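You operate a simulated robot arm through the tools that you are given. There is no shell and no other tool. Be economical: measure what you need, move in short steps, check, and stop when the job is done.

You are at the controls of a simulated two-armed robot. One attempt, no reset.

## Task
Fetch the small grey bin and set it in the large tray. Take the blue suction cup from the bench top and put it in the small tray. Pick up the metal post with one hand, pass it to the other hand and put it on the shelf of the black table. Take the green suction cup and put it on the top of the steel table. The order is free. Set down upright: blue suction cup, green suction cup.

It is judged by the outcome, as a careful person would: the job done as asked, and still so three seconds after it is handed in. It fails if anything else is knocked over, pushed out of place, dropped, spilled or broken.

## Robot
Two 7-joint arms with two-finger parallel grippers on one trunk, on a base that drives. Base frame: it is fixed to the floor where the robot stands at the start and does not move with it; the origin is under the middle of the robot, x ahead of it, y to its left, z up. Lengths are in m, angles in degrees, forces in N, time in s.
The left shoulder is at the start at [0.048, 0.101, 1.085], the right one opposite. With the tool pointing down near the work surface each hand reaches from about 0.24 to 0.54 m from the robot's upright axis, wherever it stands, measured 20 degrees to its own side. Places, roughly: blue suction cup (5x5x5 cm) [1, 1.1, 0.9]; green suction cup (5x5x5 cm) [8, 3.7, 1.1]; large tray [1, 1.75, 0.75]; metal post [1, 0.75, 1]; shelf of the black table [4.4, 3.7, 0.3]; small grey bin [0.5, 0, 0.75]; small tray [1, 1.25, 0.75]; top of the steel table [8.6, 4.2, 0.9]. Payload 2.4 kg a hand.
Tool frame (each hand has its own): the origin (TCP) lies between the finger pads and is the grasp point; the fingertips stand 0.024 m ahead of it; z points along the fingers, y is the line along which they close. The gripper opens to 0.068 m. The fingers are 0.017 m wide and 0.01 m thick; the gripper's body (0.04 by 0.07 m) begins 0.041 m behind the TCP.
Orientation is told as [roll, pitch, yaw] about the base's x, y, z axes, in that order, counted from this pose: with the fingers straight down and closing along the base's y, the tool's x points along the base's -x, its y along +y and its z along -z.

## Interface
- The arms move only by the tool servo_tool. It takes "left_series", "right_series" or both (then of equal length, played together; a hand with none holds still); each is a list of rows, each a list of 7 numbers: the shift along the base's x, y, z in m, then the turn, a rotation vector about the base's x, y, z in degrees, then the gripper command, from -1 (fully open) to 1 (shut), values between in proportion. In form: [[tx, ty, tz, wx, wy, wz, fingers], ...]. A call has 1 to 8 rows; each row is the pose to reach, as a shift and turn from the pose commanded when the call began. Each row takes 0.2 s and may step no farther than 0.05 m and 8.6 degrees from the row before; otherwise, or with a gripper value out of range, the whole call is refused. A pose out of reach is approached as far as the arm can. The call stops where the force on the tool passes 40 N (or 10 N more than at its start, if that is more) or the arm is blocked; 0.2 s more then pass. Each finger travels about 0.072 m/s and halts on what it meets, pressing with about 30 N; the grip force reading is that of the motor and also rises with nothing between the fingers. The clock runs only during rows and for 0.2 s after the last one: add rows that repeat a pose to give the fingers time. The reply holds the time, the measured pose of the TCP, the force on the tool along the base axes, the opening and the grip force, in the units named above and with some noise, with the torque about the TCP (base axes, N m) and any sound that the robot's microphone picked up.
- Cameras (640 x 400 px; columns grow to the right, rows downward): "scene" is now at [0.1418, -0.0224, 1.2752]; the picture's right is [-0.14, -0.99, 0.00], its down [-0.48, 0.07, -0.87] and it looks along [0.87, -0.12, -0.49] (base axes); focal length 249 px, centre (320, 200). "left" rides on the left gripper at [0.084, -0.011, -0.075] in its tool frame; the picture's right is [0.13, 0.99, 0.00], its down [-0.60, 0.08, -0.79] and it looks along [-0.79, 0.10, 0.61] (tool axes); focal length 251 px, centre (320, 200). "right" rides on the right gripper at [0.084, 0.011, -0.075] in its tool frame; the picture's right is [-0.13, 0.99, 0.00], its down [-0.60, -0.08, -0.79] and it looks along [-0.79, -0.10, 0.61] (tool axes); focal length 251 px, centre (320, 200). There is no depth. A picture from a camera that has moved, and an enlarged one, comes with that camera's place and axes in the base frame and with its lens. The place of the scene camera against the robot may be out by one fixed shift of up to 0.025 m in any direction.
- camera(camera): a new picture of that camera. It takes no simulated time.
- slide_trunk(by): slides the trunk up (or, below 0, down) by that many m; the arms and the scene camera ride with it, the base frame stays. It gives what a move gives, with no picture.
- base_move(legs): drives the robot by 1 to 6 legs, each [ahead, left, turn to the left] in m, m and degrees, along the robot's own axes; the way and the turn of a leg run together, so that a leg with both is an arc; at most 1.5 m and 180 degrees a leg. The arms and the cameras ride along, it lands a little off, and it stops where it bumps. It gives what a move gives.
- head_to(pan, tilt): turns the head with the scene camera to pan (to the left, within 86 degrees either way) and tilt (down, from -29 to 69), counted from straight ahead of the robot. It gives what a move gives.
- enlarge(camera, box): a new picture of the part [left, top, right, bottom] of that camera's present view, enlarged. It takes no simulated time.
- close_job(): hands the job in; it is judged then, once.

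Work in short steps. Places have to be worked out from the pictures, the camera data and where the tool is seen: move nearer, look again, correct. Check each grasp and each placing, and mend what went wrong. You have 165 turns and 130 pictures in all, those below and enlarged ones among them. Open the grippers and draw the arms clear of the work before you hand the job in, unless the task says otherwise; then end with one line.

The tools are called after "Call:" as name(argument=value, ...) on one line, values as JSON. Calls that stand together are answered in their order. servo_tool: Moves the arms, as the interface text tells. Its arguments: {"type":"object","properties":{"left_series":{"type":"array","items":{"type":"array","items":{"type":"number"}}},"right_series":{"type":"array","items":{"type":"array","items":{"type":"number"}}}},"required":[]} The other tools are called the same way: slide_trunk (by) slides the trunk up or down; base_move (legs) drives the base; head_to (pan, tilt) turns the head that bears the scene camera; camera (camera) takes a picture; enlarge (camera, box) takes an enlarged picture of a part of a camera's view; close_job () hands the job in.

At the start:

```text
time: 0.0
left_eef_pos: [0.4285, 0.1365, 1.1391]
left_ee_rot: [0.0, 0.0, 0.1]
left_contact_force: [-0.6, 0.8, -0.3]
left_torque: [-0.03, 0.0, 0.0]
left_gripper_width: 0.0678
left_grasp_force: 0.1
right_eef_pos: [0.4161, -0.1735, 1.1327]
right_ee_rot: [0.0, 0.0, 0.1]
right_contact_force: [-0.7, 0.2, -0.9]
right_torque: [-0.01, -0.01, -0.03]
right_gripper_width: 0.0682
right_grasp_force: 0.0
trunk travel left (down, up): [-0.3, 0.55]
robot x, y, heading: [-0.002, -0.0008, 0.1]
head pan, tilt: [-8.0, 29.0]
```

scene: 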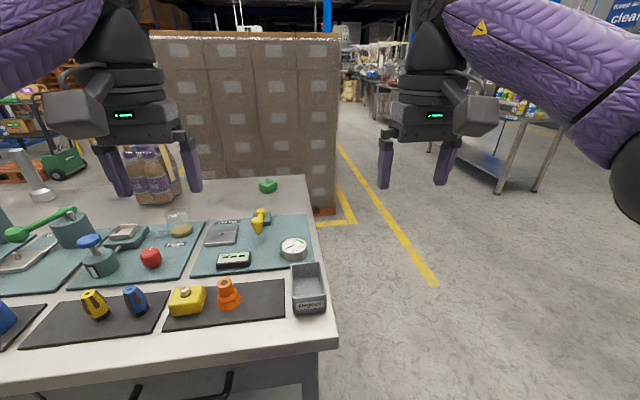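
right: 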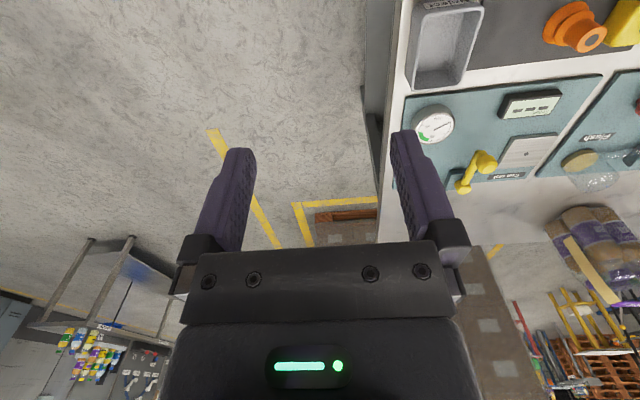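
left: 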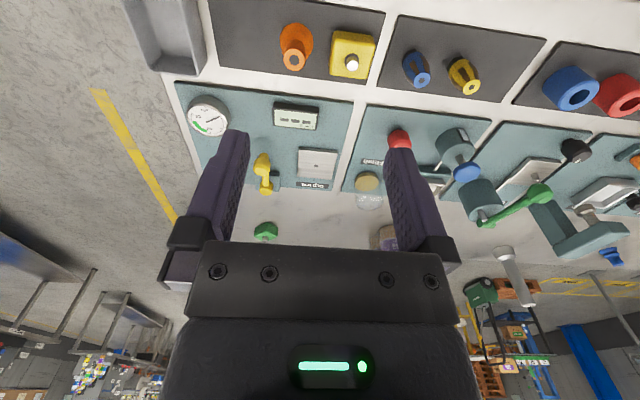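

I'll look around the bench first, panning the head left to see the trays, cups and post.

Call:
head_to(pan=45, tilt=30)

Call:
camera(camera="scene")

Call:
enlarge(camera="left", box=[320, 0, 640, 300])

```text
time: 1.2
left_eef_pos: [0.427, 0.1368, 1.1392]
left_ee_rot: [0.0, -0.1, 0.0]
left_contact_force: [0.1, 0.1, -0.6]
left_torque: [0.01, 0.01, 0.01]
left_gripper_width: 0.0683
left_grasp_force: 0.0
right_eef_pos: [0.4161, -0.1741, 1.1328]
right_ee_rot: [0.0, 0.0, 0.0]
right_contact_force: [0.0, 0.3, -0.1]
right_torque: [0.03, -0.01, -0.01]
right_gripper_width: 0.0682
right_grasp_force: 0.0
trunk travel left (down, up): [-0.3, 0.55]
robot x, y, heading: [0.0011, -0.0029, 0.3]
head pan, tilt: [45.0, 30.0]
```

```text
126 pictures are left
camera scene: at [0.1159, 0.0542, 1.2737], right [0.71, -0.71, 0.0], down [-0.35, -0.35, -0.87], along [0.61, 0.61, -0.5], focal length 249 px, centre (320, 200)
```

scene: 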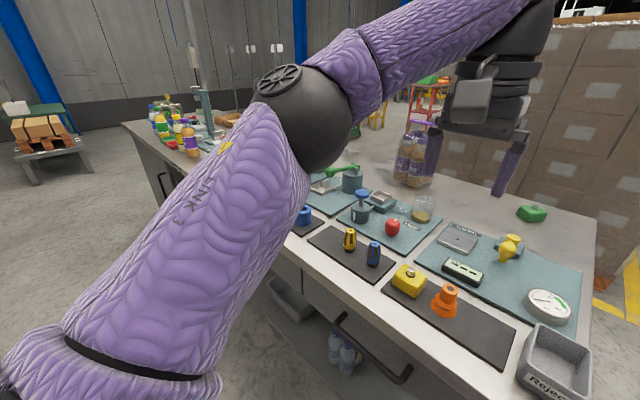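

```text
1.33 times, centred on (480, 150) of left
camera zoom: at [0.3437, 0.1253, 1.2145], right [-0.13, 0.99, 0.0], down [0.6, 0.08, 0.79], along [0.79, 0.1, -0.61], focal length 335 px, centre (107, 267)
```

zoom: 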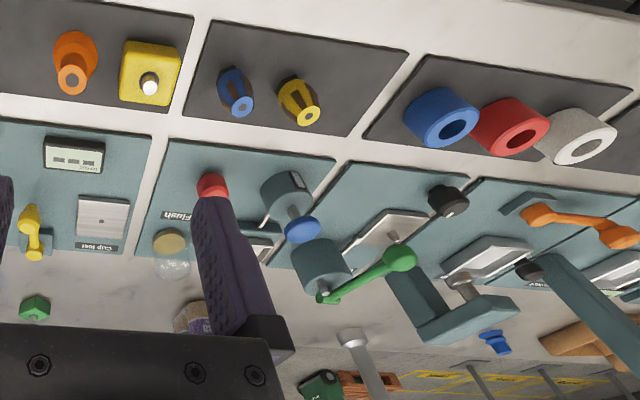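

The left arm blocks the view. I'll back off 0.6 m for an overall look.

Call:
base_move(legs=[[-0.7, 0, 0], [0, 0, 40]])

Call:
head_to(pan=0, tilt=20)

Call:
camera(camera="scene")

```text
time: 6.9
left_eef_pos: [-0.4543, 0.3807, 1.1388]
left_ee_rot: [0.0, 0.0, 39.9]
left_contact_force: [0.4, 0.4, -0.2]
left_torque: [0.0, 0.01, 0.03]
left_gripper_width: 0.0679
left_grasp_force: 0.1
right_eef_pos: [-0.2626, 0.1339, 1.1334]
right_ee_rot: [0.0, -0.1, 39.8]
right_contact_force: [-0.3, -0.3, -0.1]
right_torque: [0.01, -0.02, 0.0]
right_gripper_width: 0.0679
right_grasp_force: 0.2
trunk travel left (down, up): [-0.3, 0.55]
robot x, y, heading: [-0.695, -0.0001, 39.6]
head pan, tilt: [45.0, 30.0]
```

```text
time: 8.0
left_eef_pos: [-0.4535, 0.3791, 1.1383]
left_ee_rot: [0.0, 0.1, 39.9]
left_contact_force: [0.2, -1.0, 0.9]
left_torque: [-0.03, -0.01, 0.01]
left_gripper_width: 0.0679
left_grasp_force: 0.0
right_eef_pos: [-0.2638, 0.1341, 1.133]
right_ee_rot: [0.1, 0.0, 39.8]
right_contact_force: [-0.5, -0.1, 0.5]
right_torque: [0.0, 0.02, 0.0]
right_gripper_width: 0.068
right_grasp_force: 0.0
trunk travel left (down, up): [-0.3, 0.55]
robot x, y, heading: [-0.6949, 0.0009, 40.0]
head pan, tilt: [0.0, 20.0]
```

```text
124 pictures are left
camera scene: at [-0.5828, 0.0824, 1.2897], right [0.64, -0.77, 0.0], down [-0.26, -0.22, -0.94], along [0.72, 0.6, -0.34], focal length 249 px, centre (320, 200)
```

scene: 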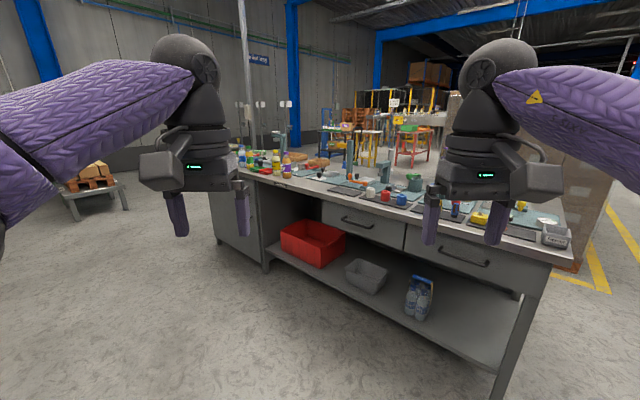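

I'll raise the trunk for a view over the bench, and drive left to face its middle.

Call:
base_move(legs=[[0, 0, -40], [0, 1.2, 0], [0.4, 0, 0]])

Call:
slide_trunk(by=0.5)

Call:
head_to(pan=0, tilt=35)

Call:
camera(camera="scene")

```text
time: 18.0
left_eef_pos: [0.1334, 1.328, 1.139]
left_ee_rot: [0.0, -0.1, -0.1]
left_contact_force: [0.8, -0.5, 0.0]
left_torque: [-0.01, -0.03, -0.01]
left_gripper_width: 0.0681
left_grasp_force: 0.1
right_eef_pos: [0.1214, 1.0175, 1.1331]
right_ee_rot: [0.0, -0.1, -0.2]
right_contact_force: [1.6, 0.2, 0.2]
right_torque: [0.0, 0.02, -0.01]
right_gripper_width: 0.0679
right_grasp_force: 0.1
trunk travel left (down, up): [-0.3, 0.55]
robot x, y, heading: [-0.2961, 1.1908, -0.3]
head pan, tilt: [0.0, 20.0]
```

```text
refused: 0.5 is not a number from -0.4 to 0.4
```

```text
time: 18.8
left_eef_pos: [0.1332, 1.3281, 1.1389]
left_ee_rot: [-0.1, 0.0, -0.2]
left_contact_force: [0.5, 0.3, 0.1]
left_torque: [0.01, 0.03, -0.02]
left_gripper_width: 0.068
left_grasp_force: 0.1
right_eef_pos: [0.1201, 1.0182, 1.1332]
right_ee_rot: [0.0, 0.0, -0.2]
right_contact_force: [-0.1, -0.7, -0.1]
right_torque: [0.04, 0.04, 0.0]
right_gripper_width: 0.0679
right_grasp_force: 0.1
trunk travel left (down, up): [-0.3, 0.55]
robot x, y, heading: [-0.295, 1.1897, -0.3]
head pan, tilt: [0.0, 35.0]
```

```text
123 pictures are left
camera scene: at [-0.1552, 1.1825, 1.2659], right [0.0, -1.0, 0.0], down [-0.57, 0.0, -0.82], along [0.82, 0.0, -0.57], focal length 249 px, centre (320, 200)
```

scene: 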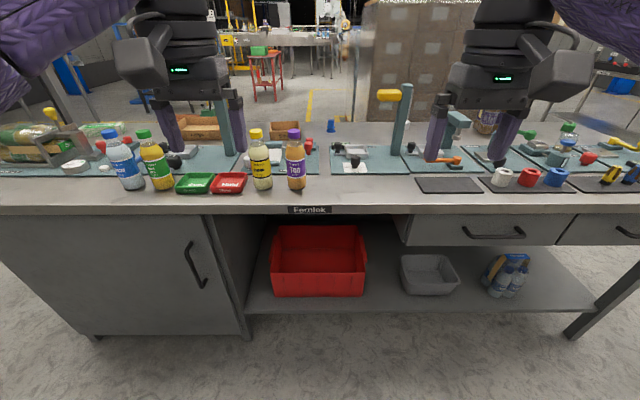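

Wooden trays, blue cup and post stand on the back row of the bench (to be reached from behind). First the bin: drive back to the front right end.

Call:
base_move(legs=[[0, -1.08, 0], [0.35, 0, 0]])

Call:
head_to(pan=-20, tilt=45)

Call:
camera(camera="scene")

Call:
camera(camera="right")

```text
time: 26.2
left_eef_pos: [0.4759, 0.2387, 1.1379]
left_ee_rot: [0.0, 0.0, -0.7]
left_contact_force: [0.5, 0.1, -0.3]
left_torque: [-0.01, -0.03, 0.03]
left_gripper_width: 0.0678
left_grasp_force: 0.1
right_eef_pos: [0.4628, -0.0715, 1.1323]
right_ee_rot: [0.0, 0.0, -0.8]
right_contact_force: [0.5, -0.4, -0.1]
right_torque: [0.0, 0.01, -0.01]
right_gripper_width: 0.0682
right_grasp_force: 0.1
trunk travel left (down, up): [-0.3, 0.55]
robot x, y, heading: [0.0443, 0.1081, -0.7]
head pan, tilt: [0.0, 35.0]
```

```text
time: 27.1
left_eef_pos: [0.4754, 0.2392, 1.1386]
left_ee_rot: [0.0, 0.0, -0.8]
left_contact_force: [0.5, 0.6, 1.6]
left_torque: [0.03, 0.0, 0.0]
left_gripper_width: 0.0681
left_grasp_force: 0.0
right_eef_pos: [0.4617, -0.0708, 1.134]
right_ee_rot: [0.0, 0.1, -0.8]
right_contact_force: [0.5, 0.1, 0.7]
right_torque: [0.0, -0.02, -0.01]
right_gripper_width: 0.0681
right_grasp_force: 0.0
trunk travel left (down, up): [-0.3, 0.55]
robot x, y, heading: [0.0478, 0.1044, -0.7]
head pan, tilt: [-20.0, 45.0]
```

```text
122 pictures are left
camera scene: at [0.1748, 0.0689, 1.2511], right [-0.35, -0.94, 0.0], down [-0.66, 0.25, -0.71], along [0.66, -0.25, -0.71], focal length 249 px, centre (320, 200)
```

scene: 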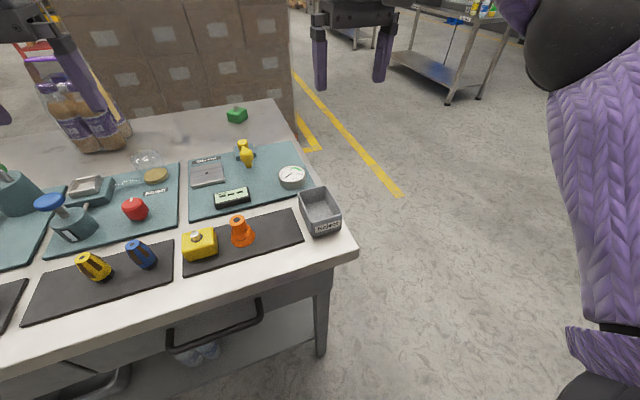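

```text
121 pictures are left
camera right: at [0.3783, -0.06, 1.2075], right [0.14, 0.99, 0.0], down [0.6, -0.09, 0.79], along [0.78, -0.11, -0.61], focal length 251 px, centre (320, 200)
```

right: 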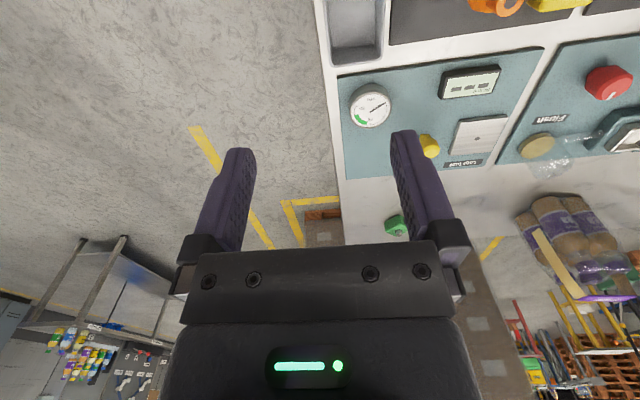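

Rough triangulation puts the bin near (0.45, -0.05), rim z~0.95. I'll pull the right hand back to see the bin wholly in its camera.

Call:
servo_tool(right_series=[[-0.04, 0, 0, 0, 0, 0, -1], [-0.08, 0, 0, 0, 0, 0, -1], [-0.12, 0, 0, 0, 0, 0, -1]])

Call:
camera(camera="right")

```text
time: 27.9
left_eef_pos: [0.4759, 0.239, 1.1385]
left_ee_rot: [0.0, -0.1, -0.7]
left_contact_force: [0.2, 0.7, 0.3]
left_torque: [-0.02, 0.0, 0.03]
left_gripper_width: 0.0681
left_grasp_force: 0.0
right_eef_pos: [0.3401, -0.0716, 1.1323]
right_ee_rot: [0.0, 0.0, -0.8]
right_contact_force: [0.4, 0.7, 0.4]
right_torque: [0.03, -0.05, -0.02]
right_gripper_width: 0.0681
right_grasp_force: 0.0
trunk travel left (down, up): [-0.3, 0.55]
robot x, y, heading: [0.0446, 0.1104, -0.8]
head pan, tilt: [-20.0, 45.0]
```

```text
120 pictures are left
camera right: at [0.2578, -0.0597, 1.2069], right [0.14, 0.99, 0.0], down [0.6, -0.09, 0.79], along [0.78, -0.11, -0.61], focal length 251 px, centre (320, 200)
```

right: 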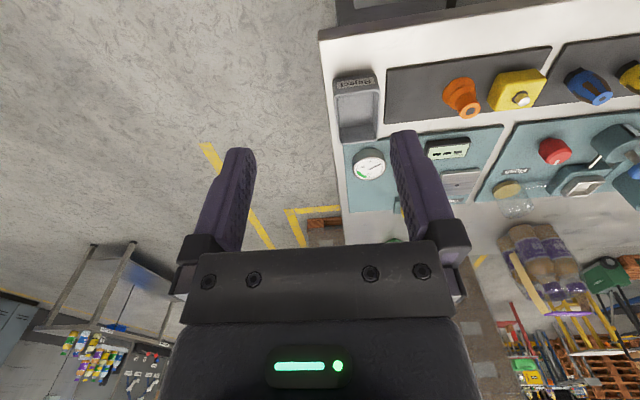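

Call:
enlarge(camera="right", box=[300, 40, 460, 160])

Call:
enlarge(camera="scene", box=[260, 150, 380, 250])

```text
3.33 times, centred on (380, 100) of right
camera zoom: at [0.2578, -0.0597, 1.2069], right [0.14, 0.99, 0.0], down [0.6, -0.09, 0.79], along [0.78, -0.11, -0.61], focal length 838 px, centre (120, 533)
```

zoom: 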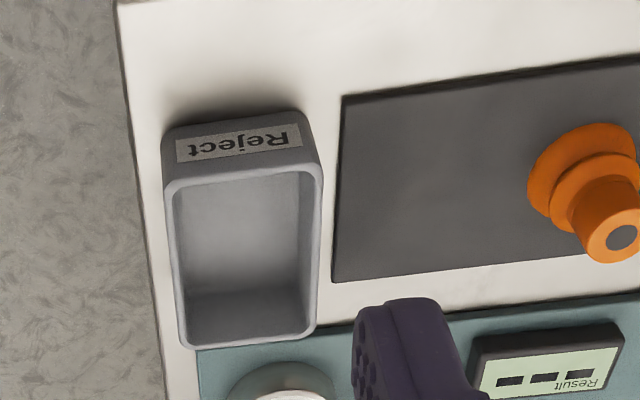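

```text
4.00 times, centred on (320, 200) of scene
camera zoom: at [0.1746, 0.0688, 1.2511], right [-0.36, -0.93, 0.0], down [-0.66, 0.25, -0.71], along [0.66, -0.25, -0.71], focal length 996 px, centre (320, 200)
```

zoom: 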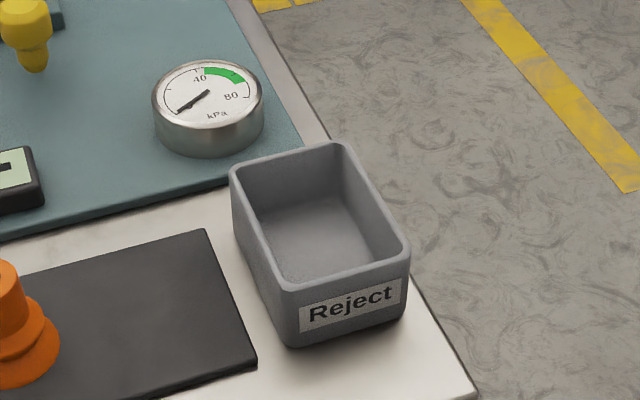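

Rim corners triangulate to x .452–.540, y -.065–0, z≈.87. I'll grip the right-hand long wall, closing along y; move above it to about z 0.97 and look.

Call:
servo_tool(right_series=[[0.04, 0.002, 0, 0, 0, 0.8, -1], [0.08, 0.004, -0.03, 0, 0, 0.8, -1], [0.12, 0.006, -0.07, 0, 0, 0.8, -1], [0.155, 0.008, -0.11, 0, 0, 0.8, -1], [0.155, 0.008, -0.15, 0, 0, 0.8, -1], [0.155, 0.008, -0.165, 0, 0, 0.8, -1]])

Call:
camera(camera="right")

Call:
enlarge(camera="scene", box=[260, 130, 400, 230])

```text
refused: row 3 steps farther than a row can; nothing moved
```

```text
117 pictures are left
camera right: at [0.2578, -0.0597, 1.2069], right [0.14, 0.99, 0.0], down [0.6, -0.09, 0.79], along [0.78, -0.11, -0.61], focal length 251 px, centre (320, 200)
```

right: 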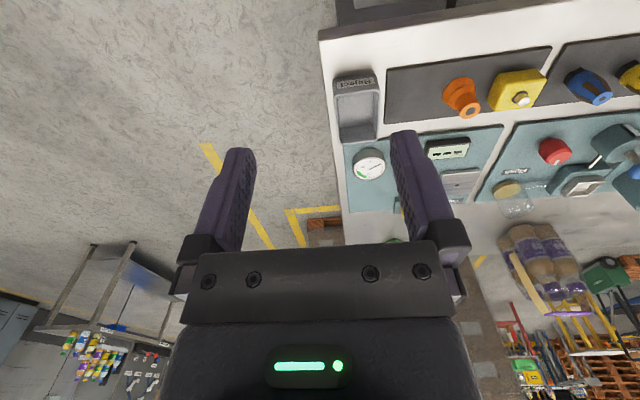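

```text
4.00 times, centred on (330, 180) of scene
camera zoom: at [0.1746, 0.0688, 1.2511], right [-0.36, -0.93, 0.0], down [-0.66, 0.25, -0.71], along [0.66, -0.25, -0.71], focal length 996 px, centre (280, 280)
```

zoom: 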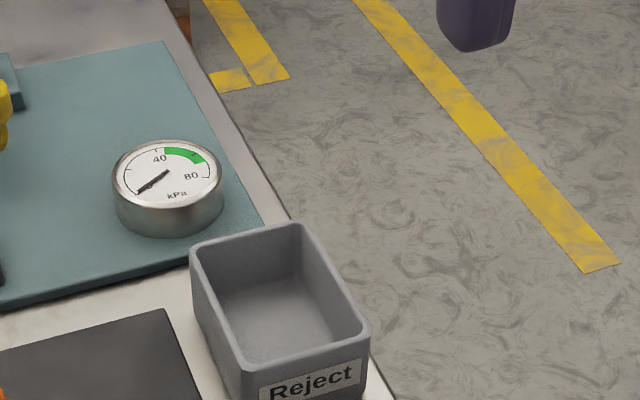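

Step too long in one row; resend with smaller steps.

Call:
servo_tool(right_series=[[0.04, 0.002, 0, 0, 0, 0.8, -1], [0.075, 0.004, -0.03, 0, 0, 0.8, -1], [0.105, 0.006, -0.06, 0, 0, 0.8, -1], [0.135, 0.008, -0.095, 0, 0, 0.8, -1], [0.155, 0.008, -0.13, 0, 0, 0.8, -1], [0.155, 0.008, -0.165, 0, 0, 0.8, -1]])

Call:
camera(camera="right")

Call:
enlarge(camera="scene", box=[250, 130, 410, 230])

```text
time: 29.2
left_eef_pos: [0.4777, 0.239, 1.1391]
left_ee_rot: [0.0, 0.0, -0.7]
left_contact_force: [-0.3, -0.4, -0.4]
left_torque: [0.02, -0.01, -0.01]
left_gripper_width: 0.0679
left_grasp_force: 0.1
right_eef_pos: [0.4957, -0.0644, 0.9674]
right_ee_rot: [-0.1, 0.1, -0.1]
right_contact_force: [0.6, -0.1, 0.1]
right_torque: [0.02, 0.0, 0.01]
right_gripper_width: 0.0679
right_grasp_force: 0.0
trunk travel left (down, up): [-0.3, 0.55]
robot x, y, heading: [0.0511, 0.1075, -0.7]
head pan, tilt: [-20.0, 45.0]
```

```text
115 pictures are left
camera right: at [0.4128, -0.0537, 1.042], right [0.13, 0.99, 0.0], down [0.6, -0.08, 0.79], along [0.79, -0.1, -0.61], focal length 251 px, centre (320, 200)
```

right: 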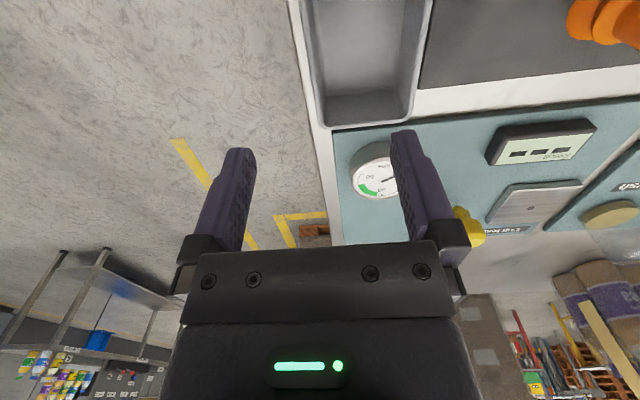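

```text
4.00 times, centred on (330, 180) of scene
camera zoom: at [0.1749, 0.0688, 1.251], right [-0.36, -0.93, 0.0], down [-0.66, 0.25, -0.71], along [0.66, -0.25, -0.71], focal length 996 px, centre (280, 280)
```

zoom: 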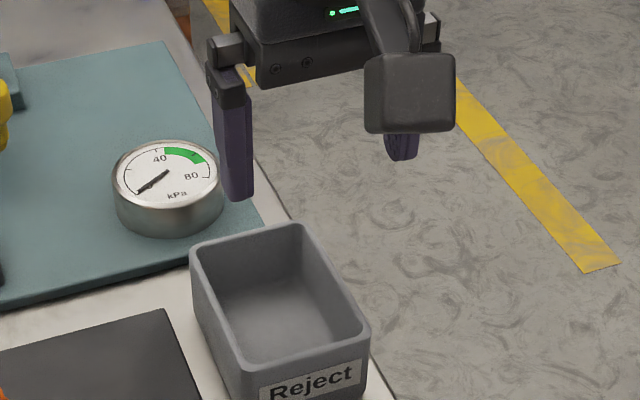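

The rim check agrees (z≈.868, wall y≈-.063). Descend straddling the wall, then close.

Call:
servo_tool(right_series=[[0, 0.002, -0.04, 0, 0, 0, -1], [0, 0.002, -0.075, 0, 0, 0, -1], [0, 0.002, -0.104, 0, 0, 0, -1], [0, 0.002, -0.104, 0, 0, 0, -1]])

Call:
camera(camera="right")

Call:
enlarge(camera="scene", box=[250, 150, 410, 250])

```text
time: 30.0
left_eef_pos: [0.4756, 0.2384, 1.1384]
left_ee_rot: [0.0, 0.0, -0.8]
left_contact_force: [-0.9, -0.9, -0.3]
left_torque: [-0.03, 0.03, 0.01]
left_gripper_width: 0.0682
left_grasp_force: 0.1
right_eef_pos: [0.4965, -0.0605, 0.8788]
right_ee_rot: [0.5, -0.5, 0.3]
right_contact_force: [-6.2, -1.6, 16.8]
right_torque: [0.59, 0.29, 0.24]
right_gripper_width: 0.0681
right_grasp_force: 0.1
trunk travel left (down, up): [-0.3, 0.55]
robot x, y, heading: [0.0476, 0.108, -0.9]
head pan, tilt: [-20.0, 45.0]
stopped in row 3 (right hand): the force on the tool passed its limit at 67 N (the readings are from after the stop); the commanded pose is now the measured one
```

```text
113 pictures are left
camera right: at [0.4129, -0.0512, 0.9527], right [0.13, 0.99, 0.01], down [0.6, -0.09, 0.8], along [0.79, -0.09, -0.6], focal length 251 px, centre (320, 200)
```

right: 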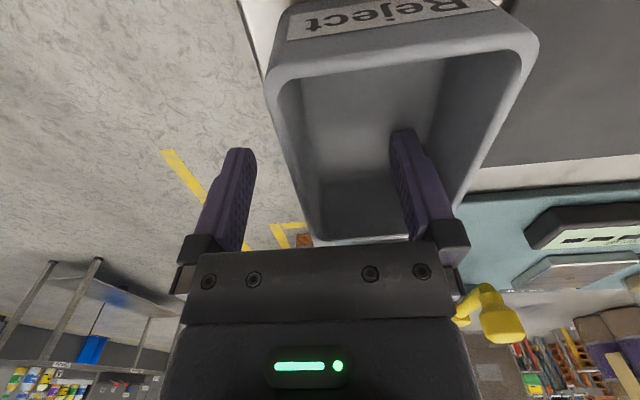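

```text
4.00 times, centred on (330, 200) of scene
camera zoom: at [0.1739, 0.0689, 1.2514], right [-0.36, -0.93, 0.0], down [-0.66, 0.25, -0.71], along [0.66, -0.25, -0.71], focal length 996 px, centre (280, 200)
```

zoom: 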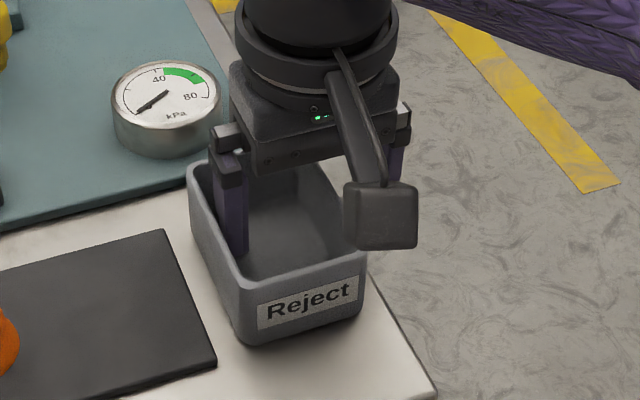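

A finger touched the bin's floor; I'll rise 6 mm and close on the wall.

Call:
servo_tool(right_series=[[0, -0.001, 0.007, -0.5, 0.5, -0.3, -1], [0, -0.001, 0.007, -0.5, 0.5, -0.3, 0], [0, -0.001, 0.007, -0.5, 0.5, -0.3, 1], [0, -0.001, 0.007, -0.5, 0.5, -0.3, 1], [0, -0.001, 0.007, -0.5, 0.5, -0.3, 1]])

Call:
camera(camera="right")

```text
time: 31.2
left_eef_pos: [0.477, 0.2395, 1.138]
left_ee_rot: [0.0, 0.0, -0.7]
left_contact_force: [-0.1, 0.5, 0.2]
left_torque: [-0.01, -0.04, -0.02]
left_gripper_width: 0.068
left_grasp_force: 0.0
right_eef_pos: [0.4965, -0.0623, 0.884]
right_ee_rot: [-0.1, 0.1, -0.2]
right_contact_force: [-0.1, 0.9, 0.2]
right_torque: [0.0, 0.03, 0.09]
right_gripper_width: 0.0041
right_grasp_force: 27.3
trunk travel left (down, up): [-0.3, 0.55]
robot x, y, heading: [0.0506, 0.108, -0.8]
head pan, tilt: [-20.0, 45.0]
```

```text
111 pictures are left
camera right: at [0.4143, -0.0513, 0.959], right [0.13, 0.99, 0.0], down [0.61, -0.08, 0.79], along [0.78, -0.11, -0.61], focal length 251 px, centre (320, 200)
```

right: 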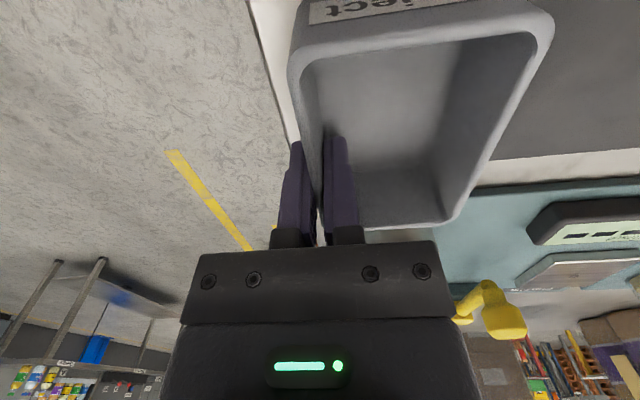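

Gripped at 4 mm width. Lift slowly and check.

Call:
servo_tool(right_series=[[0, 0, 0.03, 0, 0, 0, 1], [0, 0, 0.07, 0, 0, 0, 1], [0, 0, 0.11, 0, 0, 0, 1], [0, 0, 0.15, 0, 0, 0, 1], [0, 0, 0.19, 0, 0, 0, 1]])

Call:
head_to(pan=-25, tilt=25)

Call:
camera(camera="scene")

```text
time: 32.4
left_eef_pos: [0.4773, 0.2383, 1.1375]
left_ee_rot: [0.1, 0.2, -0.6]
left_contact_force: [0.6, 0.1, -0.1]
left_torque: [0.02, -0.01, -0.01]
left_gripper_width: 0.0678
left_grasp_force: 0.1
right_eef_pos: [0.4956, -0.063, 1.0749]
right_ee_rot: [0.0, 0.1, -0.2]
right_contact_force: [0.8, 0.0, -0.6]
right_torque: [0.03, -0.02, 0.0]
right_gripper_width: 0.0
right_grasp_force: 23.9
trunk travel left (down, up): [-0.3, 0.55]
robot x, y, heading: [0.0506, 0.1044, -0.9]
head pan, tilt: [-20.0, 45.0]
```

```text
time: 33.3
left_eef_pos: [0.4766, 0.2382, 1.139]
left_ee_rot: [0.0, 0.1, -0.8]
left_contact_force: [-0.9, 0.1, 0.0]
left_torque: [0.01, 0.01, 0.04]
left_gripper_width: 0.0683
left_grasp_force: 0.2
right_eef_pos: [0.4969, -0.0624, 1.0739]
right_ee_rot: [0.1, 0.2, -0.2]
right_contact_force: [0.4, 0.4, -0.2]
right_torque: [0.02, 0.02, -0.02]
right_gripper_width: 0.0
right_grasp_force: 23.7
trunk travel left (down, up): [-0.3, 0.55]
robot x, y, heading: [0.0449, 0.1057, -0.8]
head pan, tilt: [-25.0, 25.0]
```

```text
110 pictures are left
camera scene: at [0.1818, 0.0575, 1.2816], right [-0.44, -0.9, 0.0], down [-0.38, 0.18, -0.91], along [0.82, -0.39, -0.42], focal length 249 px, centre (320, 200)
```

scene: 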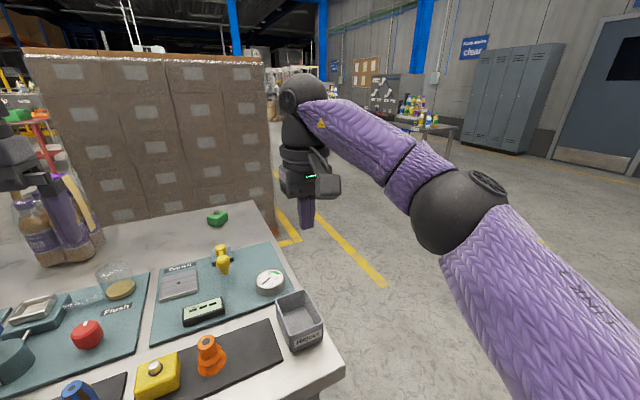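

The bin slipped out — only a shallow bite on the rim. It still stands in place; measure it again closely.

Call:
enlarge(camera="scene", box=[240, 260, 360, 360])

Call:
camera(camera="right")

```text
4.00 times, centred on (300, 310) of scene
camera zoom: at [0.1818, 0.0575, 1.2816], right [-0.44, -0.9, 0.0], down [-0.38, 0.18, -0.91], along [0.82, -0.39, -0.42], focal length 996 px, centre (400, -240)
```

zoom: 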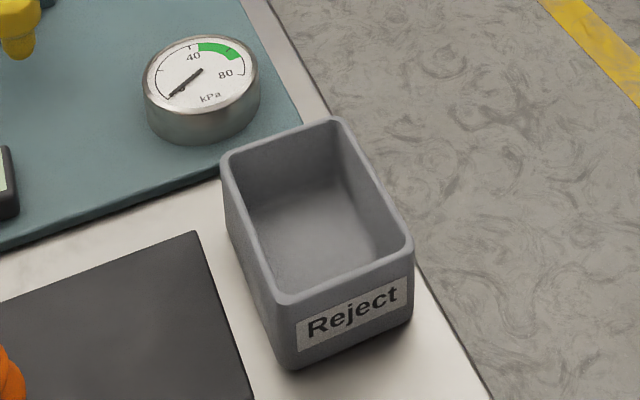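

```text
108 pictures are left
camera right: at [0.4135, -0.0523, 1.149], right [0.13, 0.99, 0.0], down [0.61, -0.08, 0.79], along [0.78, -0.1, -0.61], focal length 251 px, centre (320, 200)
```

right: 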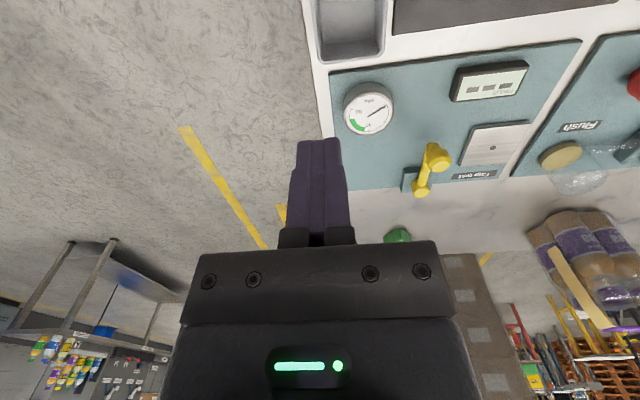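

Bin now at x .446–.534, y -.060–+.004, rim z≈.88. I'll re-grip the right wall with a narrower opening and go deeper, then lift in small steps.

Call:
servo_tool(right_series=[[-0.006, 0.004, -0.04, 0, 0, 0, -0.2], [-0.006, 0.004, -0.08, 0, 0, 0, -0.2], [-0.006, 0.004, -0.12, 0, 0, 0, -0.2], [-0.006, 0.004, -0.15, 0, 0, 0, -0.2], [-0.006, 0.004, -0.165, 0, 0, 0, -0.2]])

Call:
camera(camera="right")

```text
time: 34.5
left_eef_pos: [0.4776, 0.2379, 1.1385]
left_ee_rot: [0.0, 0.1, -0.7]
left_contact_force: [0.6, 0.2, -0.5]
left_torque: [-0.01, 0.02, -0.01]
left_gripper_width: 0.0678
left_grasp_force: 0.0
right_eef_pos: [0.4921, -0.0585, 0.9095]
right_ee_rot: [0.0, 0.1, -0.2]
right_contact_force: [0.3, 1.0, 0.8]
right_torque: [-0.02, 0.03, -0.01]
right_gripper_width: 0.0408
right_grasp_force: 0.0
trunk travel left (down, up): [-0.3, 0.55]
robot x, y, heading: [0.0476, 0.1099, -1.0]
head pan, tilt: [-25.0, 25.0]
```

```text
107 pictures are left
camera right: at [0.4083, -0.0482, 0.984], right [0.13, 0.99, 0.0], down [0.6, -0.08, 0.79], along [0.79, -0.1, -0.61], focal length 251 px, centre (320, 200)
```

right: 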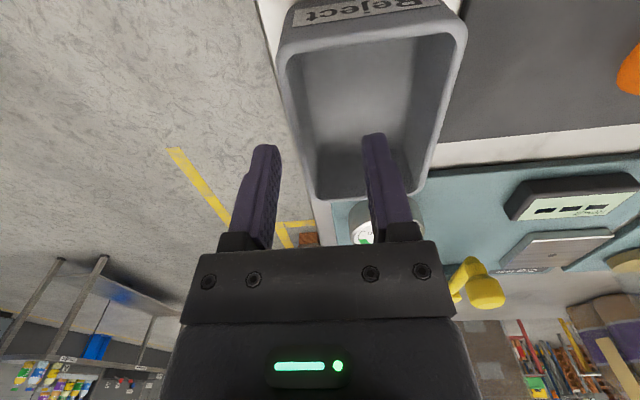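

Seen from here, wall centre is y≈-.065. Shift 6.5 mm right and descend gently.

Call:
servo_tool(right_series=[[0, -0.0065, 0, 0, 0, 0, -0.2], [0, -0.0065, -0.012, 0, 0, 0, -0.2], [0, -0.0065, -0.022, 0, 0, 0, -0.2], [0, -0.0065, -0.03, 0, 0, 0, -0.2]])

Call:
camera(camera="right")

```text
time: 35.5
left_eef_pos: [0.4766, 0.2379, 1.1391]
left_ee_rot: [0.0, 0.2, -0.7]
left_contact_force: [-0.6, 0.1, 0.2]
left_torque: [0.04, 0.0, 0.0]
left_gripper_width: 0.0679
left_grasp_force: 0.1
right_eef_pos: [0.4913, -0.0654, 0.8791]
right_ee_rot: [0.0, 0.0, -0.1]
right_contact_force: [-0.6, -0.1, -0.6]
right_torque: [-0.01, -0.01, 0.0]
right_gripper_width: 0.0409
right_grasp_force: 0.0
trunk travel left (down, up): [-0.3, 0.55]
robot x, y, heading: [0.0439, 0.108, -1.0]
head pan, tilt: [-25.0, 25.0]
```

```text
106 pictures are left
camera right: at [0.408, -0.0544, 0.9539], right [0.13, 0.99, 0.0], down [0.61, -0.08, 0.79], along [0.79, -0.11, -0.61], focal length 251 px, centre (320, 200)
```

right: 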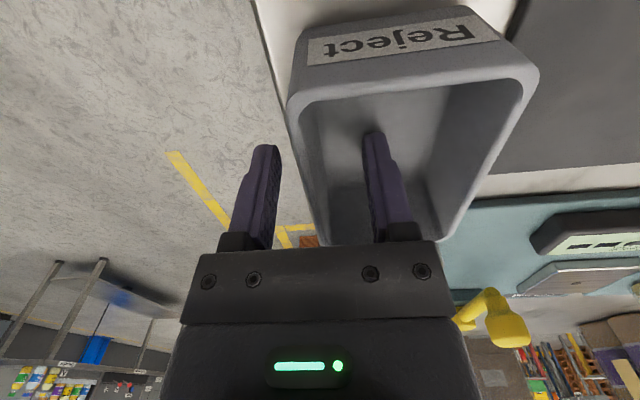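

No contact yet and TCP is just below the rim. Go 6 mm lower, then close and lift slightly in tiny steps.

Call:
servo_tool(right_series=[[0, -0.001, -0.003, 0, 0, 0, -0.2], [0, -0.001, -0.006, 0, 0, 0, -0.2], [0, -0.001, -0.006, 0, 0, 0, 1], [0, -0.001, -0.006, 0, 0, 0, 1], [0, -0.001, -0.006, 0, 0, 0, 1], [0, -0.001, -0.006, 0, 0, 0, 1]])

Call:
servo_tool(right_series=[[0, 0, 0.004, 0, 0, 0, 1], [0, 0, 0.01, 0, 0, 0, 1], [0, 0, 0.018, 0, 0, 0, 1], [0, 0, 0.026, 0, 0, 0, 1]])

Call:
camera(camera="right")

```text
time: 36.1
left_eef_pos: [0.4746, 0.2383, 1.1395]
left_ee_rot: [0.0, 0.1, -0.8]
left_contact_force: [-1.0, 0.0, -0.1]
left_torque: [-0.01, -0.01, 0.02]
left_gripper_width: 0.0682
left_grasp_force: 0.1
right_eef_pos: [0.4921, -0.0654, 0.8791]
right_ee_rot: [0.3, -0.6, -0.1]
right_contact_force: [-4.2, -0.8, 20.7]
right_torque: [0.42, 0.27, 0.25]
right_gripper_width: 0.0398
right_grasp_force: 0.0
trunk travel left (down, up): [-0.3, 0.55]
robot x, y, heading: [0.0481, 0.1068, -1.0]
head pan, tilt: [-25.0, 25.0]
stopped in row 2 (right hand): the force on the tool passed its limit at 45 N (the readings are from after the stop); the commanded pose is now the measured one
```

```text
time: 37.1
left_eef_pos: [0.4763, 0.2388, 1.1376]
left_ee_rot: [0.0, 0.1, -0.7]
left_contact_force: [0.4, -0.3, 0.2]
left_torque: [0.01, 0.0, 0.03]
left_gripper_width: 0.0679
left_grasp_force: 0.1
right_eef_pos: [0.4936, -0.0655, 0.9032]
right_ee_rot: [0.1, -0.4, -0.3]
right_contact_force: [0.5, -0.5, -2.5]
right_torque: [-0.09, -0.02, 0.02]
right_gripper_width: 0.0037
right_grasp_force: 27.5
trunk travel left (down, up): [-0.3, 0.55]
robot x, y, heading: [0.0448, 0.1094, -0.8]
head pan, tilt: [-25.0, 25.0]
```

```text
105 pictures are left
camera right: at [0.4096, -0.0547, 0.9766], right [0.13, 0.99, 0.0], down [0.6, -0.08, 0.8], along [0.79, -0.1, -0.61], focal length 251 px, centre (320, 200)
```

right: 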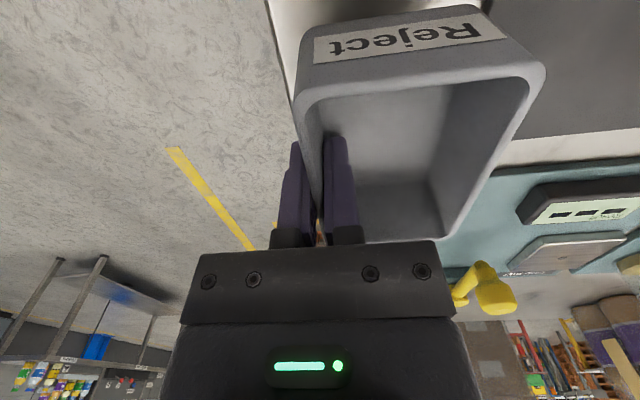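

The bin is hanging (≈2.5 N). To get a full-depth grip, I'll lower it back, reopen, and close while stationary.

Call:
servo_tool(right_series=[[0, 0, -0.008, 0, 0, 0, 1], [0, 0, -0.016, 0, 0, 0, 1], [0, 0, -0.021, 0, 0, 0, 1], [0, 0, -0.021, 0, 0.4, 0, 0.5], [0, 0, -0.0235, 0, 0.4, 0, 0.5]])

Call:
servo_tool(right_series=[[0, 0, 0.001, 0, 0, 0, 1], [0, 0, 0.001, 0, 0, 0, 1], [0, 0, 0.001, 0, 0, 0, 1], [0, 0, 0.001, 0, 0, 0, 1]])

Call:
servo_tool(right_series=[[0, 0, 0.004, 0, 0, 0, 1], [0, 0, 0.01, 0, 0, 0, 1], [0, 0, 0.02, 0, 0, 0, 1], [0, 0, 0.03, 0, 0, 0, 1], [0, 0, 0.045, 0, 0, 0, 1], [0, 0, 0.06, 0, 0, 0, 1]])

Call:
camera(camera="right")

```text
time: 38.3
left_eef_pos: [0.4766, 0.2383, 1.1386]
left_ee_rot: [0.0, 0.2, -0.6]
left_contact_force: [-0.1, 0.7, 0.7]
left_torque: [0.03, 0.01, 0.0]
left_gripper_width: 0.0679
left_grasp_force: 0.1
right_eef_pos: [0.4931, -0.0655, 0.8789]
right_ee_rot: [0.1, 0.0, -0.2]
right_contact_force: [0.2, -0.3, -0.3]
right_torque: [0.01, 0.0, 0.03]
right_gripper_width: 0.017
right_grasp_force: 0.1
trunk travel left (down, up): [-0.3, 0.55]
robot x, y, heading: [0.0437, 0.1075, -0.7]
head pan, tilt: [-25.0, 25.0]
```

```text
time: 39.3
left_eef_pos: [0.4778, 0.2381, 1.1384]
left_ee_rot: [0.0, 0.1, -0.7]
left_contact_force: [-0.5, -0.2, -1.3]
left_torque: [-0.04, -0.03, 0.03]
left_gripper_width: 0.0681
left_grasp_force: 0.1
right_eef_pos: [0.493, -0.0666, 0.8796]
right_ee_rot: [0.1, 0.1, -0.3]
right_contact_force: [0.6, 0.4, -0.3]
right_torque: [-0.09, -0.02, 0.01]
right_gripper_width: 0.0038
right_grasp_force: 27.8
trunk travel left (down, up): [-0.3, 0.55]
robot x, y, heading: [0.0465, 0.1039, -0.8]
head pan, tilt: [-25.0, 25.0]
```

```text
time: 40.7
left_eef_pos: [0.4768, 0.239, 1.1382]
left_ee_rot: [0.0, 0.1, -0.7]
left_contact_force: [-0.1, 1.1, -0.3]
left_torque: [0.0, 0.0, -0.02]
left_gripper_width: 0.068
left_grasp_force: 0.1
right_eef_pos: [0.4936, -0.0651, 0.9405]
right_ee_rot: [0.2, 0.1, -0.2]
right_contact_force: [0.6, -0.4, -2.0]
right_torque: [-0.09, 0.0, 0.02]
right_gripper_width: 0.004
right_grasp_force: 27.5
trunk travel left (down, up): [-0.3, 0.55]
robot x, y, heading: [0.0468, 0.1061, -0.9]
head pan, tilt: [-25.0, 25.0]
```

```text
104 pictures are left
camera right: at [0.4104, -0.0548, 1.0155], right [0.13, 0.99, 0.0], down [0.6, -0.08, 0.79], along [0.79, -0.1, -0.61], focal length 251 px, centre (320, 200)
```

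right: 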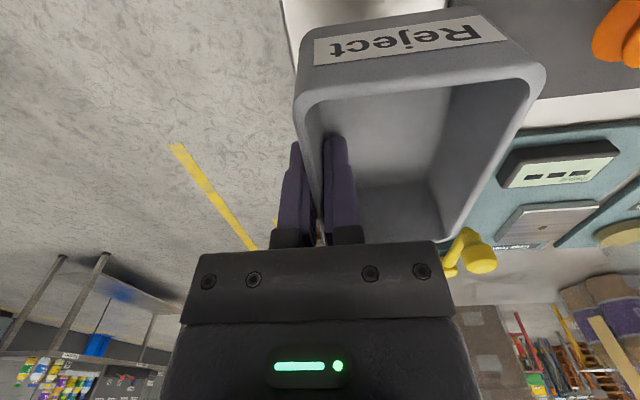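

Held firmly. Raise and retract both hands for driving.

Call:
servo_tool(right_series=[[0, 0, 0.03, 0, 0, 0, 1], [0, 0, 0.07, 0, 0, 0, 1], [0, 0, 0.11, 0, 0, 0, 1], [-0.02, 0, 0.15, 0, 0, 0, 1], [-0.05, 0, 0.18, 0, 0, 0, 1], [-0.09, 0, 0.19, 0, 0, 0, 1], [-0.12, 0, 0.19, 0, 0, 0, 1], [-0.14, 0, 0.19, 0, 0, 0, 1]], left_series=[[0, 0, 0, 0, 0, 0, -1], [0, 0, 0, 0, 0, 0, -1], [0, 0, 0, 0, 0, 0, -1], [-0.02, 0, 0, 0, 0, 0, -1], [-0.05, 0, 0, 0, 0, 0, -1], [-0.09, 0, 0, 0, 0, 0, -1], [-0.12, 0, 0, 0, 0, 0, -1], [-0.14, 0, 0, 0, 0, 0, -1]])

Call:
base_move(legs=[[-0.4, 0, 0], [0, -1.0, 0]])

Call:
head_to(pan=15, tilt=15)

Call:
camera(camera="scene")

```text
time: 42.5
left_eef_pos: [0.3358, 0.2376, 1.1385]
left_ee_rot: [0.0, 0.1, -0.7]
left_contact_force: [0.3, 1.2, -0.9]
left_torque: [0.01, -0.02, -0.01]
left_gripper_width: 0.068
left_grasp_force: 0.1
right_eef_pos: [0.3529, -0.0665, 1.1298]
right_ee_rot: [0.2, 0.1, -0.2]
right_contact_force: [-0.9, -0.1, -3.2]
right_torque: [-0.07, -0.02, 0.01]
right_gripper_width: 0.0038
right_grasp_force: 27.1
trunk travel left (down, up): [-0.3, 0.55]
robot x, y, heading: [0.0472, 0.1081, -0.7]
head pan, tilt: [-25.0, 25.0]
```

```text
time: 49.7
left_eef_pos: [-0.0786, -0.7526, 1.1381]
left_ee_rot: [0.0, 0.1, -0.6]
left_contact_force: [-0.1, 0.3, 0.1]
left_torque: [0.0, 0.02, 0.01]
left_gripper_width: 0.0679
left_grasp_force: 0.0
right_eef_pos: [-0.0614, -1.0561, 1.1297]
right_ee_rot: [0.2, 0.1, -0.1]
right_contact_force: [0.7, 0.1, -2.4]
right_torque: [-0.1, -0.01, 0.0]
right_gripper_width: 0.0037
right_grasp_force: 26.8
trunk travel left (down, up): [-0.3, 0.55]
robot x, y, heading: [-0.3667, -0.8818, -0.9]
head pan, tilt: [-25.0, 25.0]
```

```text
time: 50.8
left_eef_pos: [-0.0785, -0.7521, 1.1378]
left_ee_rot: [0.0, 0.1, -0.7]
left_contact_force: [-0.9, 0.3, 0.0]
left_torque: [-0.03, -0.02, 0.01]
left_gripper_width: 0.068
left_grasp_force: 0.1
right_eef_pos: [-0.0607, -1.0559, 1.1298]
right_ee_rot: [0.2, 0.1, -0.1]
right_contact_force: [0.2, -0.2, -3.2]
right_torque: [-0.09, 0.0, 0.03]
right_gripper_width: 0.004
right_grasp_force: 27.3
trunk travel left (down, up): [-0.3, 0.55]
robot x, y, heading: [-0.3656, -0.8821, -0.6]
head pan, tilt: [15.0, 15.0]
```

```text
103 pictures are left
camera scene: at [-0.2252, -0.8702, 1.2978], right [0.25, -0.97, 0.0], down [-0.25, -0.06, -0.97], along [0.94, 0.24, -0.26], focal length 249 px, centre (320, 200)
```

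scene: 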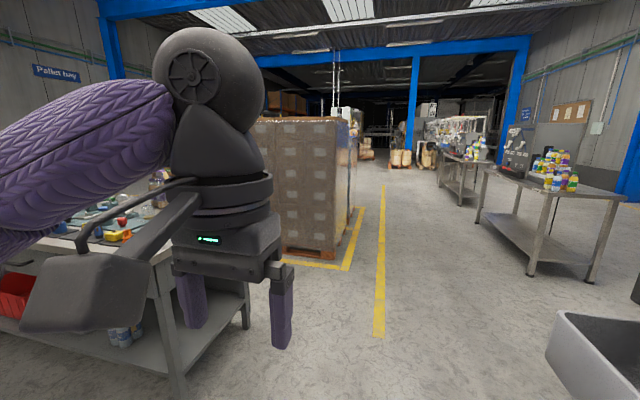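

The way is clear and the pallet's near corner is at about (2.17, -0.42). Drive ahead beside the bench, turn to face -x, and look along the gap.

Call:
base_move(legs=[[1.0, 0, 0], [1.0, -0.02, 0], [0, 0, 90], [0, 0, 90]])

Call:
head_to(pan=-70, tilt=25)

Call:
camera(camera="scene")

```text
time: 68.4
left_eef_pos: [1.3409, -1.0535, 1.1373]
left_ee_rot: [0.1, 0.1, -179.4]
left_contact_force: [-0.6, 0.3, -0.7]
left_torque: [-0.01, 0.0, 0.01]
left_gripper_width: 0.0681
left_grasp_force: 0.0
right_eef_pos: [1.3179, -0.7511, 1.1309]
right_ee_rot: [0.1, 0.2, -178.9]
right_contact_force: [-0.1, 0.9, -3.2]
right_torque: [0.08, 0.04, 0.03]
right_gripper_width: 0.0039
right_grasp_force: 27.6
trunk travel left (down, up): [-0.3, 0.55]
robot x, y, heading: [1.6276, -0.9171, -179.5]
head pan, tilt: [15.0, 15.0]
```

```text
time: 70.0
left_eef_pos: [1.3401, -1.0535, 1.1379]
left_ee_rot: [0.0, 0.1, -179.4]
left_contact_force: [0.3, 0.8, 0.1]
left_torque: [0.0, 0.03, -0.02]
left_gripper_width: 0.0677
left_grasp_force: 0.2
right_eef_pos: [1.3178, -0.7503, 1.1309]
right_ee_rot: [0.2, 0.0, -178.9]
right_contact_force: [-0.3, -0.2, -3.2]
right_torque: [0.09, 0.01, 0.03]
right_gripper_width: 0.004
right_grasp_force: 27.7
trunk travel left (down, up): [-0.3, 0.55]
robot x, y, heading: [1.6292, -0.9171, -179.4]
head pan, tilt: [-70.0, 25.0]
```

```text
102 pictures are left
camera scene: at [1.5492, -0.8407, 1.2816], right [0.94, 0.35, 0.0], down [0.15, -0.4, -0.91], along [-0.32, 0.85, -0.42], focal length 249 px, centre (320, 200)
```

scene: 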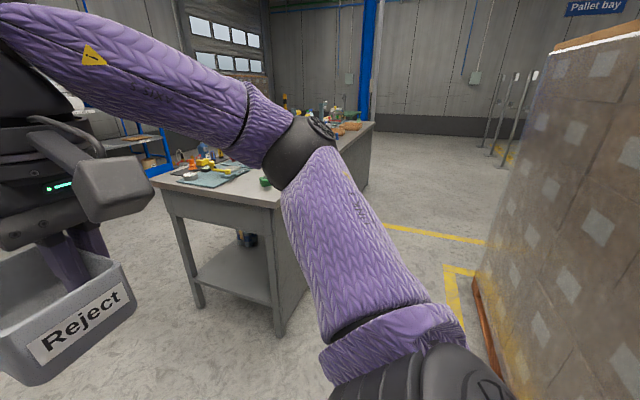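

The gap between bench (back edge x≈1.06) and pallet (x≈2.1) is about 1 m. Strafe along it to the trays.

Call:
base_move(legs=[[0.03, -1.2, 0], [0, -1.2, 0]])

Call:
head_to(pan=-10, tilt=40)

Call:
camera(camera="scene")

Call:
camera(camera="left")

```text
time: 81.8
left_eef_pos: [1.2891, 1.3411, 1.138]
left_ee_rot: [-0.1, 0.1, -179.7]
left_contact_force: [-0.1, -0.9, 0.3]
left_torque: [0.0, 0.0, 0.02]
left_gripper_width: 0.0679
left_grasp_force: 0.0
right_eef_pos: [1.2664, 1.6456, 1.1305]
right_ee_rot: [0.2, 0.1, -179.2]
right_contact_force: [-0.2, 0.6, -3.0]
right_torque: [0.14, 0.02, 0.02]
right_gripper_width: 0.004
right_grasp_force: 27.8
trunk travel left (down, up): [-0.3, 0.55]
robot x, y, heading: [1.5757, 1.4771, -179.9]
head pan, tilt: [-70.0, 25.0]
```

```text
time: 83.1
left_eef_pos: [1.2892, 1.3414, 1.1376]
left_ee_rot: [0.0, 0.1, -179.7]
left_contact_force: [-0.5, -0.2, -0.1]
left_torque: [0.04, -0.03, 0.0]
left_gripper_width: 0.0681
left_grasp_force: 0.0
right_eef_pos: [1.2678, 1.6457, 1.1303]
right_ee_rot: [0.1, 0.1, -179.2]
right_contact_force: [1.2, -0.2, -3.0]
right_torque: [0.08, 0.02, -0.01]
right_gripper_width: 0.0039
right_grasp_force: 27.9
trunk travel left (down, up): [-0.3, 0.55]
robot x, y, heading: [1.5746, 1.4779, -179.7]
head pan, tilt: [-10.0, 40.0]
```

```text
101 pictures are left
camera scene: at [1.4461, 1.482, 1.2583], right [0.17, 0.99, 0.0], down [0.63, -0.11, -0.77], along [-0.75, 0.13, -0.64], focal length 249 px, centre (320, 200)
```

scene: 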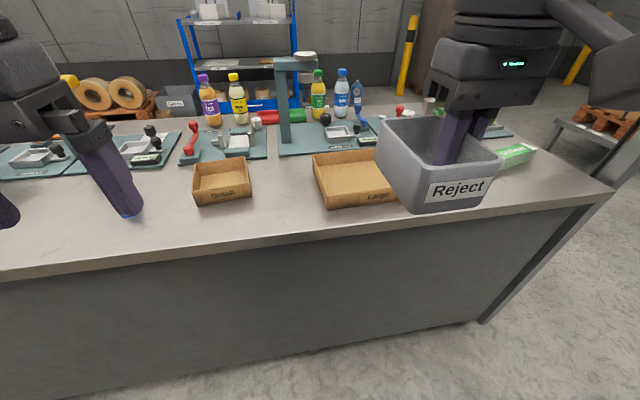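

```text
100 pictures are left
camera left: at [1.3727, 1.3532, 1.2137], right [0.13, -0.99, 0.0], down [-0.6, -0.08, 0.79], along [-0.79, -0.11, -0.61], focal length 251 px, centre (320, 200)
```

left: 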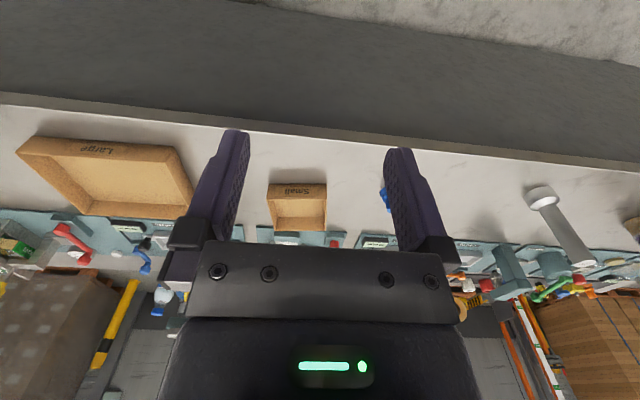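

Large tray spans about x .83–1.04, y 1.57–1.80. Move the base up so the right hand can reach its middle.

Call:
base_move(legs=[[0.13, -0.11, 0]])

Call:
camera(camera="left")

Call:
camera(camera="scene")

```text
time: 84.5
left_eef_pos: [1.1573, 1.4512, 1.1373]
left_ee_rot: [0.0, 0.1, -179.8]
left_contact_force: [-1.3, 1.2, 0.3]
left_torque: [0.01, 0.02, 0.01]
left_gripper_width: 0.0681
left_grasp_force: 0.1
right_eef_pos: [1.1354, 1.7545, 1.1301]
right_ee_rot: [0.2, 0.1, -179.2]
right_contact_force: [-0.3, 0.6, -3.0]
right_torque: [0.08, 0.04, 0.03]
right_gripper_width: 0.004
right_grasp_force: 27.6
trunk travel left (down, up): [-0.3, 0.55]
robot x, y, heading: [1.4485, 1.5869, -180.0]
head pan, tilt: [-10.0, 40.0]
```

```text
99 pictures are left
camera left: at [1.2419, 1.4626, 1.2137], right [0.13, -0.99, 0.0], down [-0.6, -0.08, 0.79], along [-0.79, -0.11, -0.61], focal length 251 px, centre (320, 200)
```

left: 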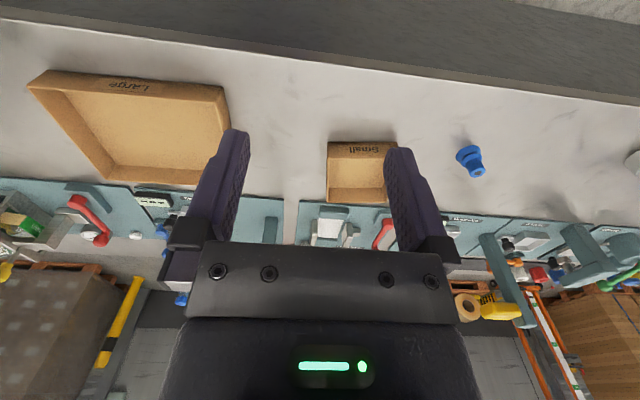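

```text
98 pictures are left
camera scene: at [1.3154, 1.5913, 1.2582], right [0.17, 0.99, 0.0], down [0.63, -0.11, -0.77], along [-0.75, 0.13, -0.64], focal length 249 px, centre (320, 200)
```

scene: 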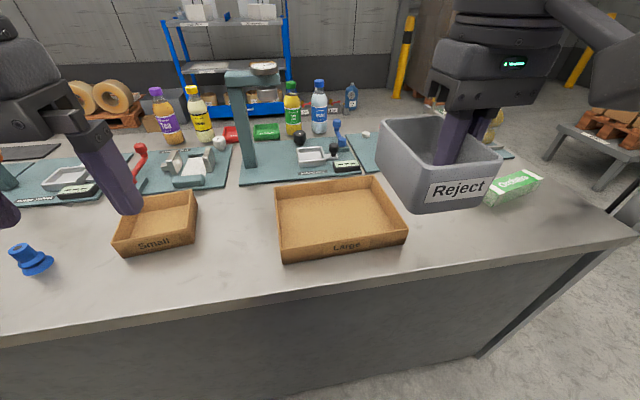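

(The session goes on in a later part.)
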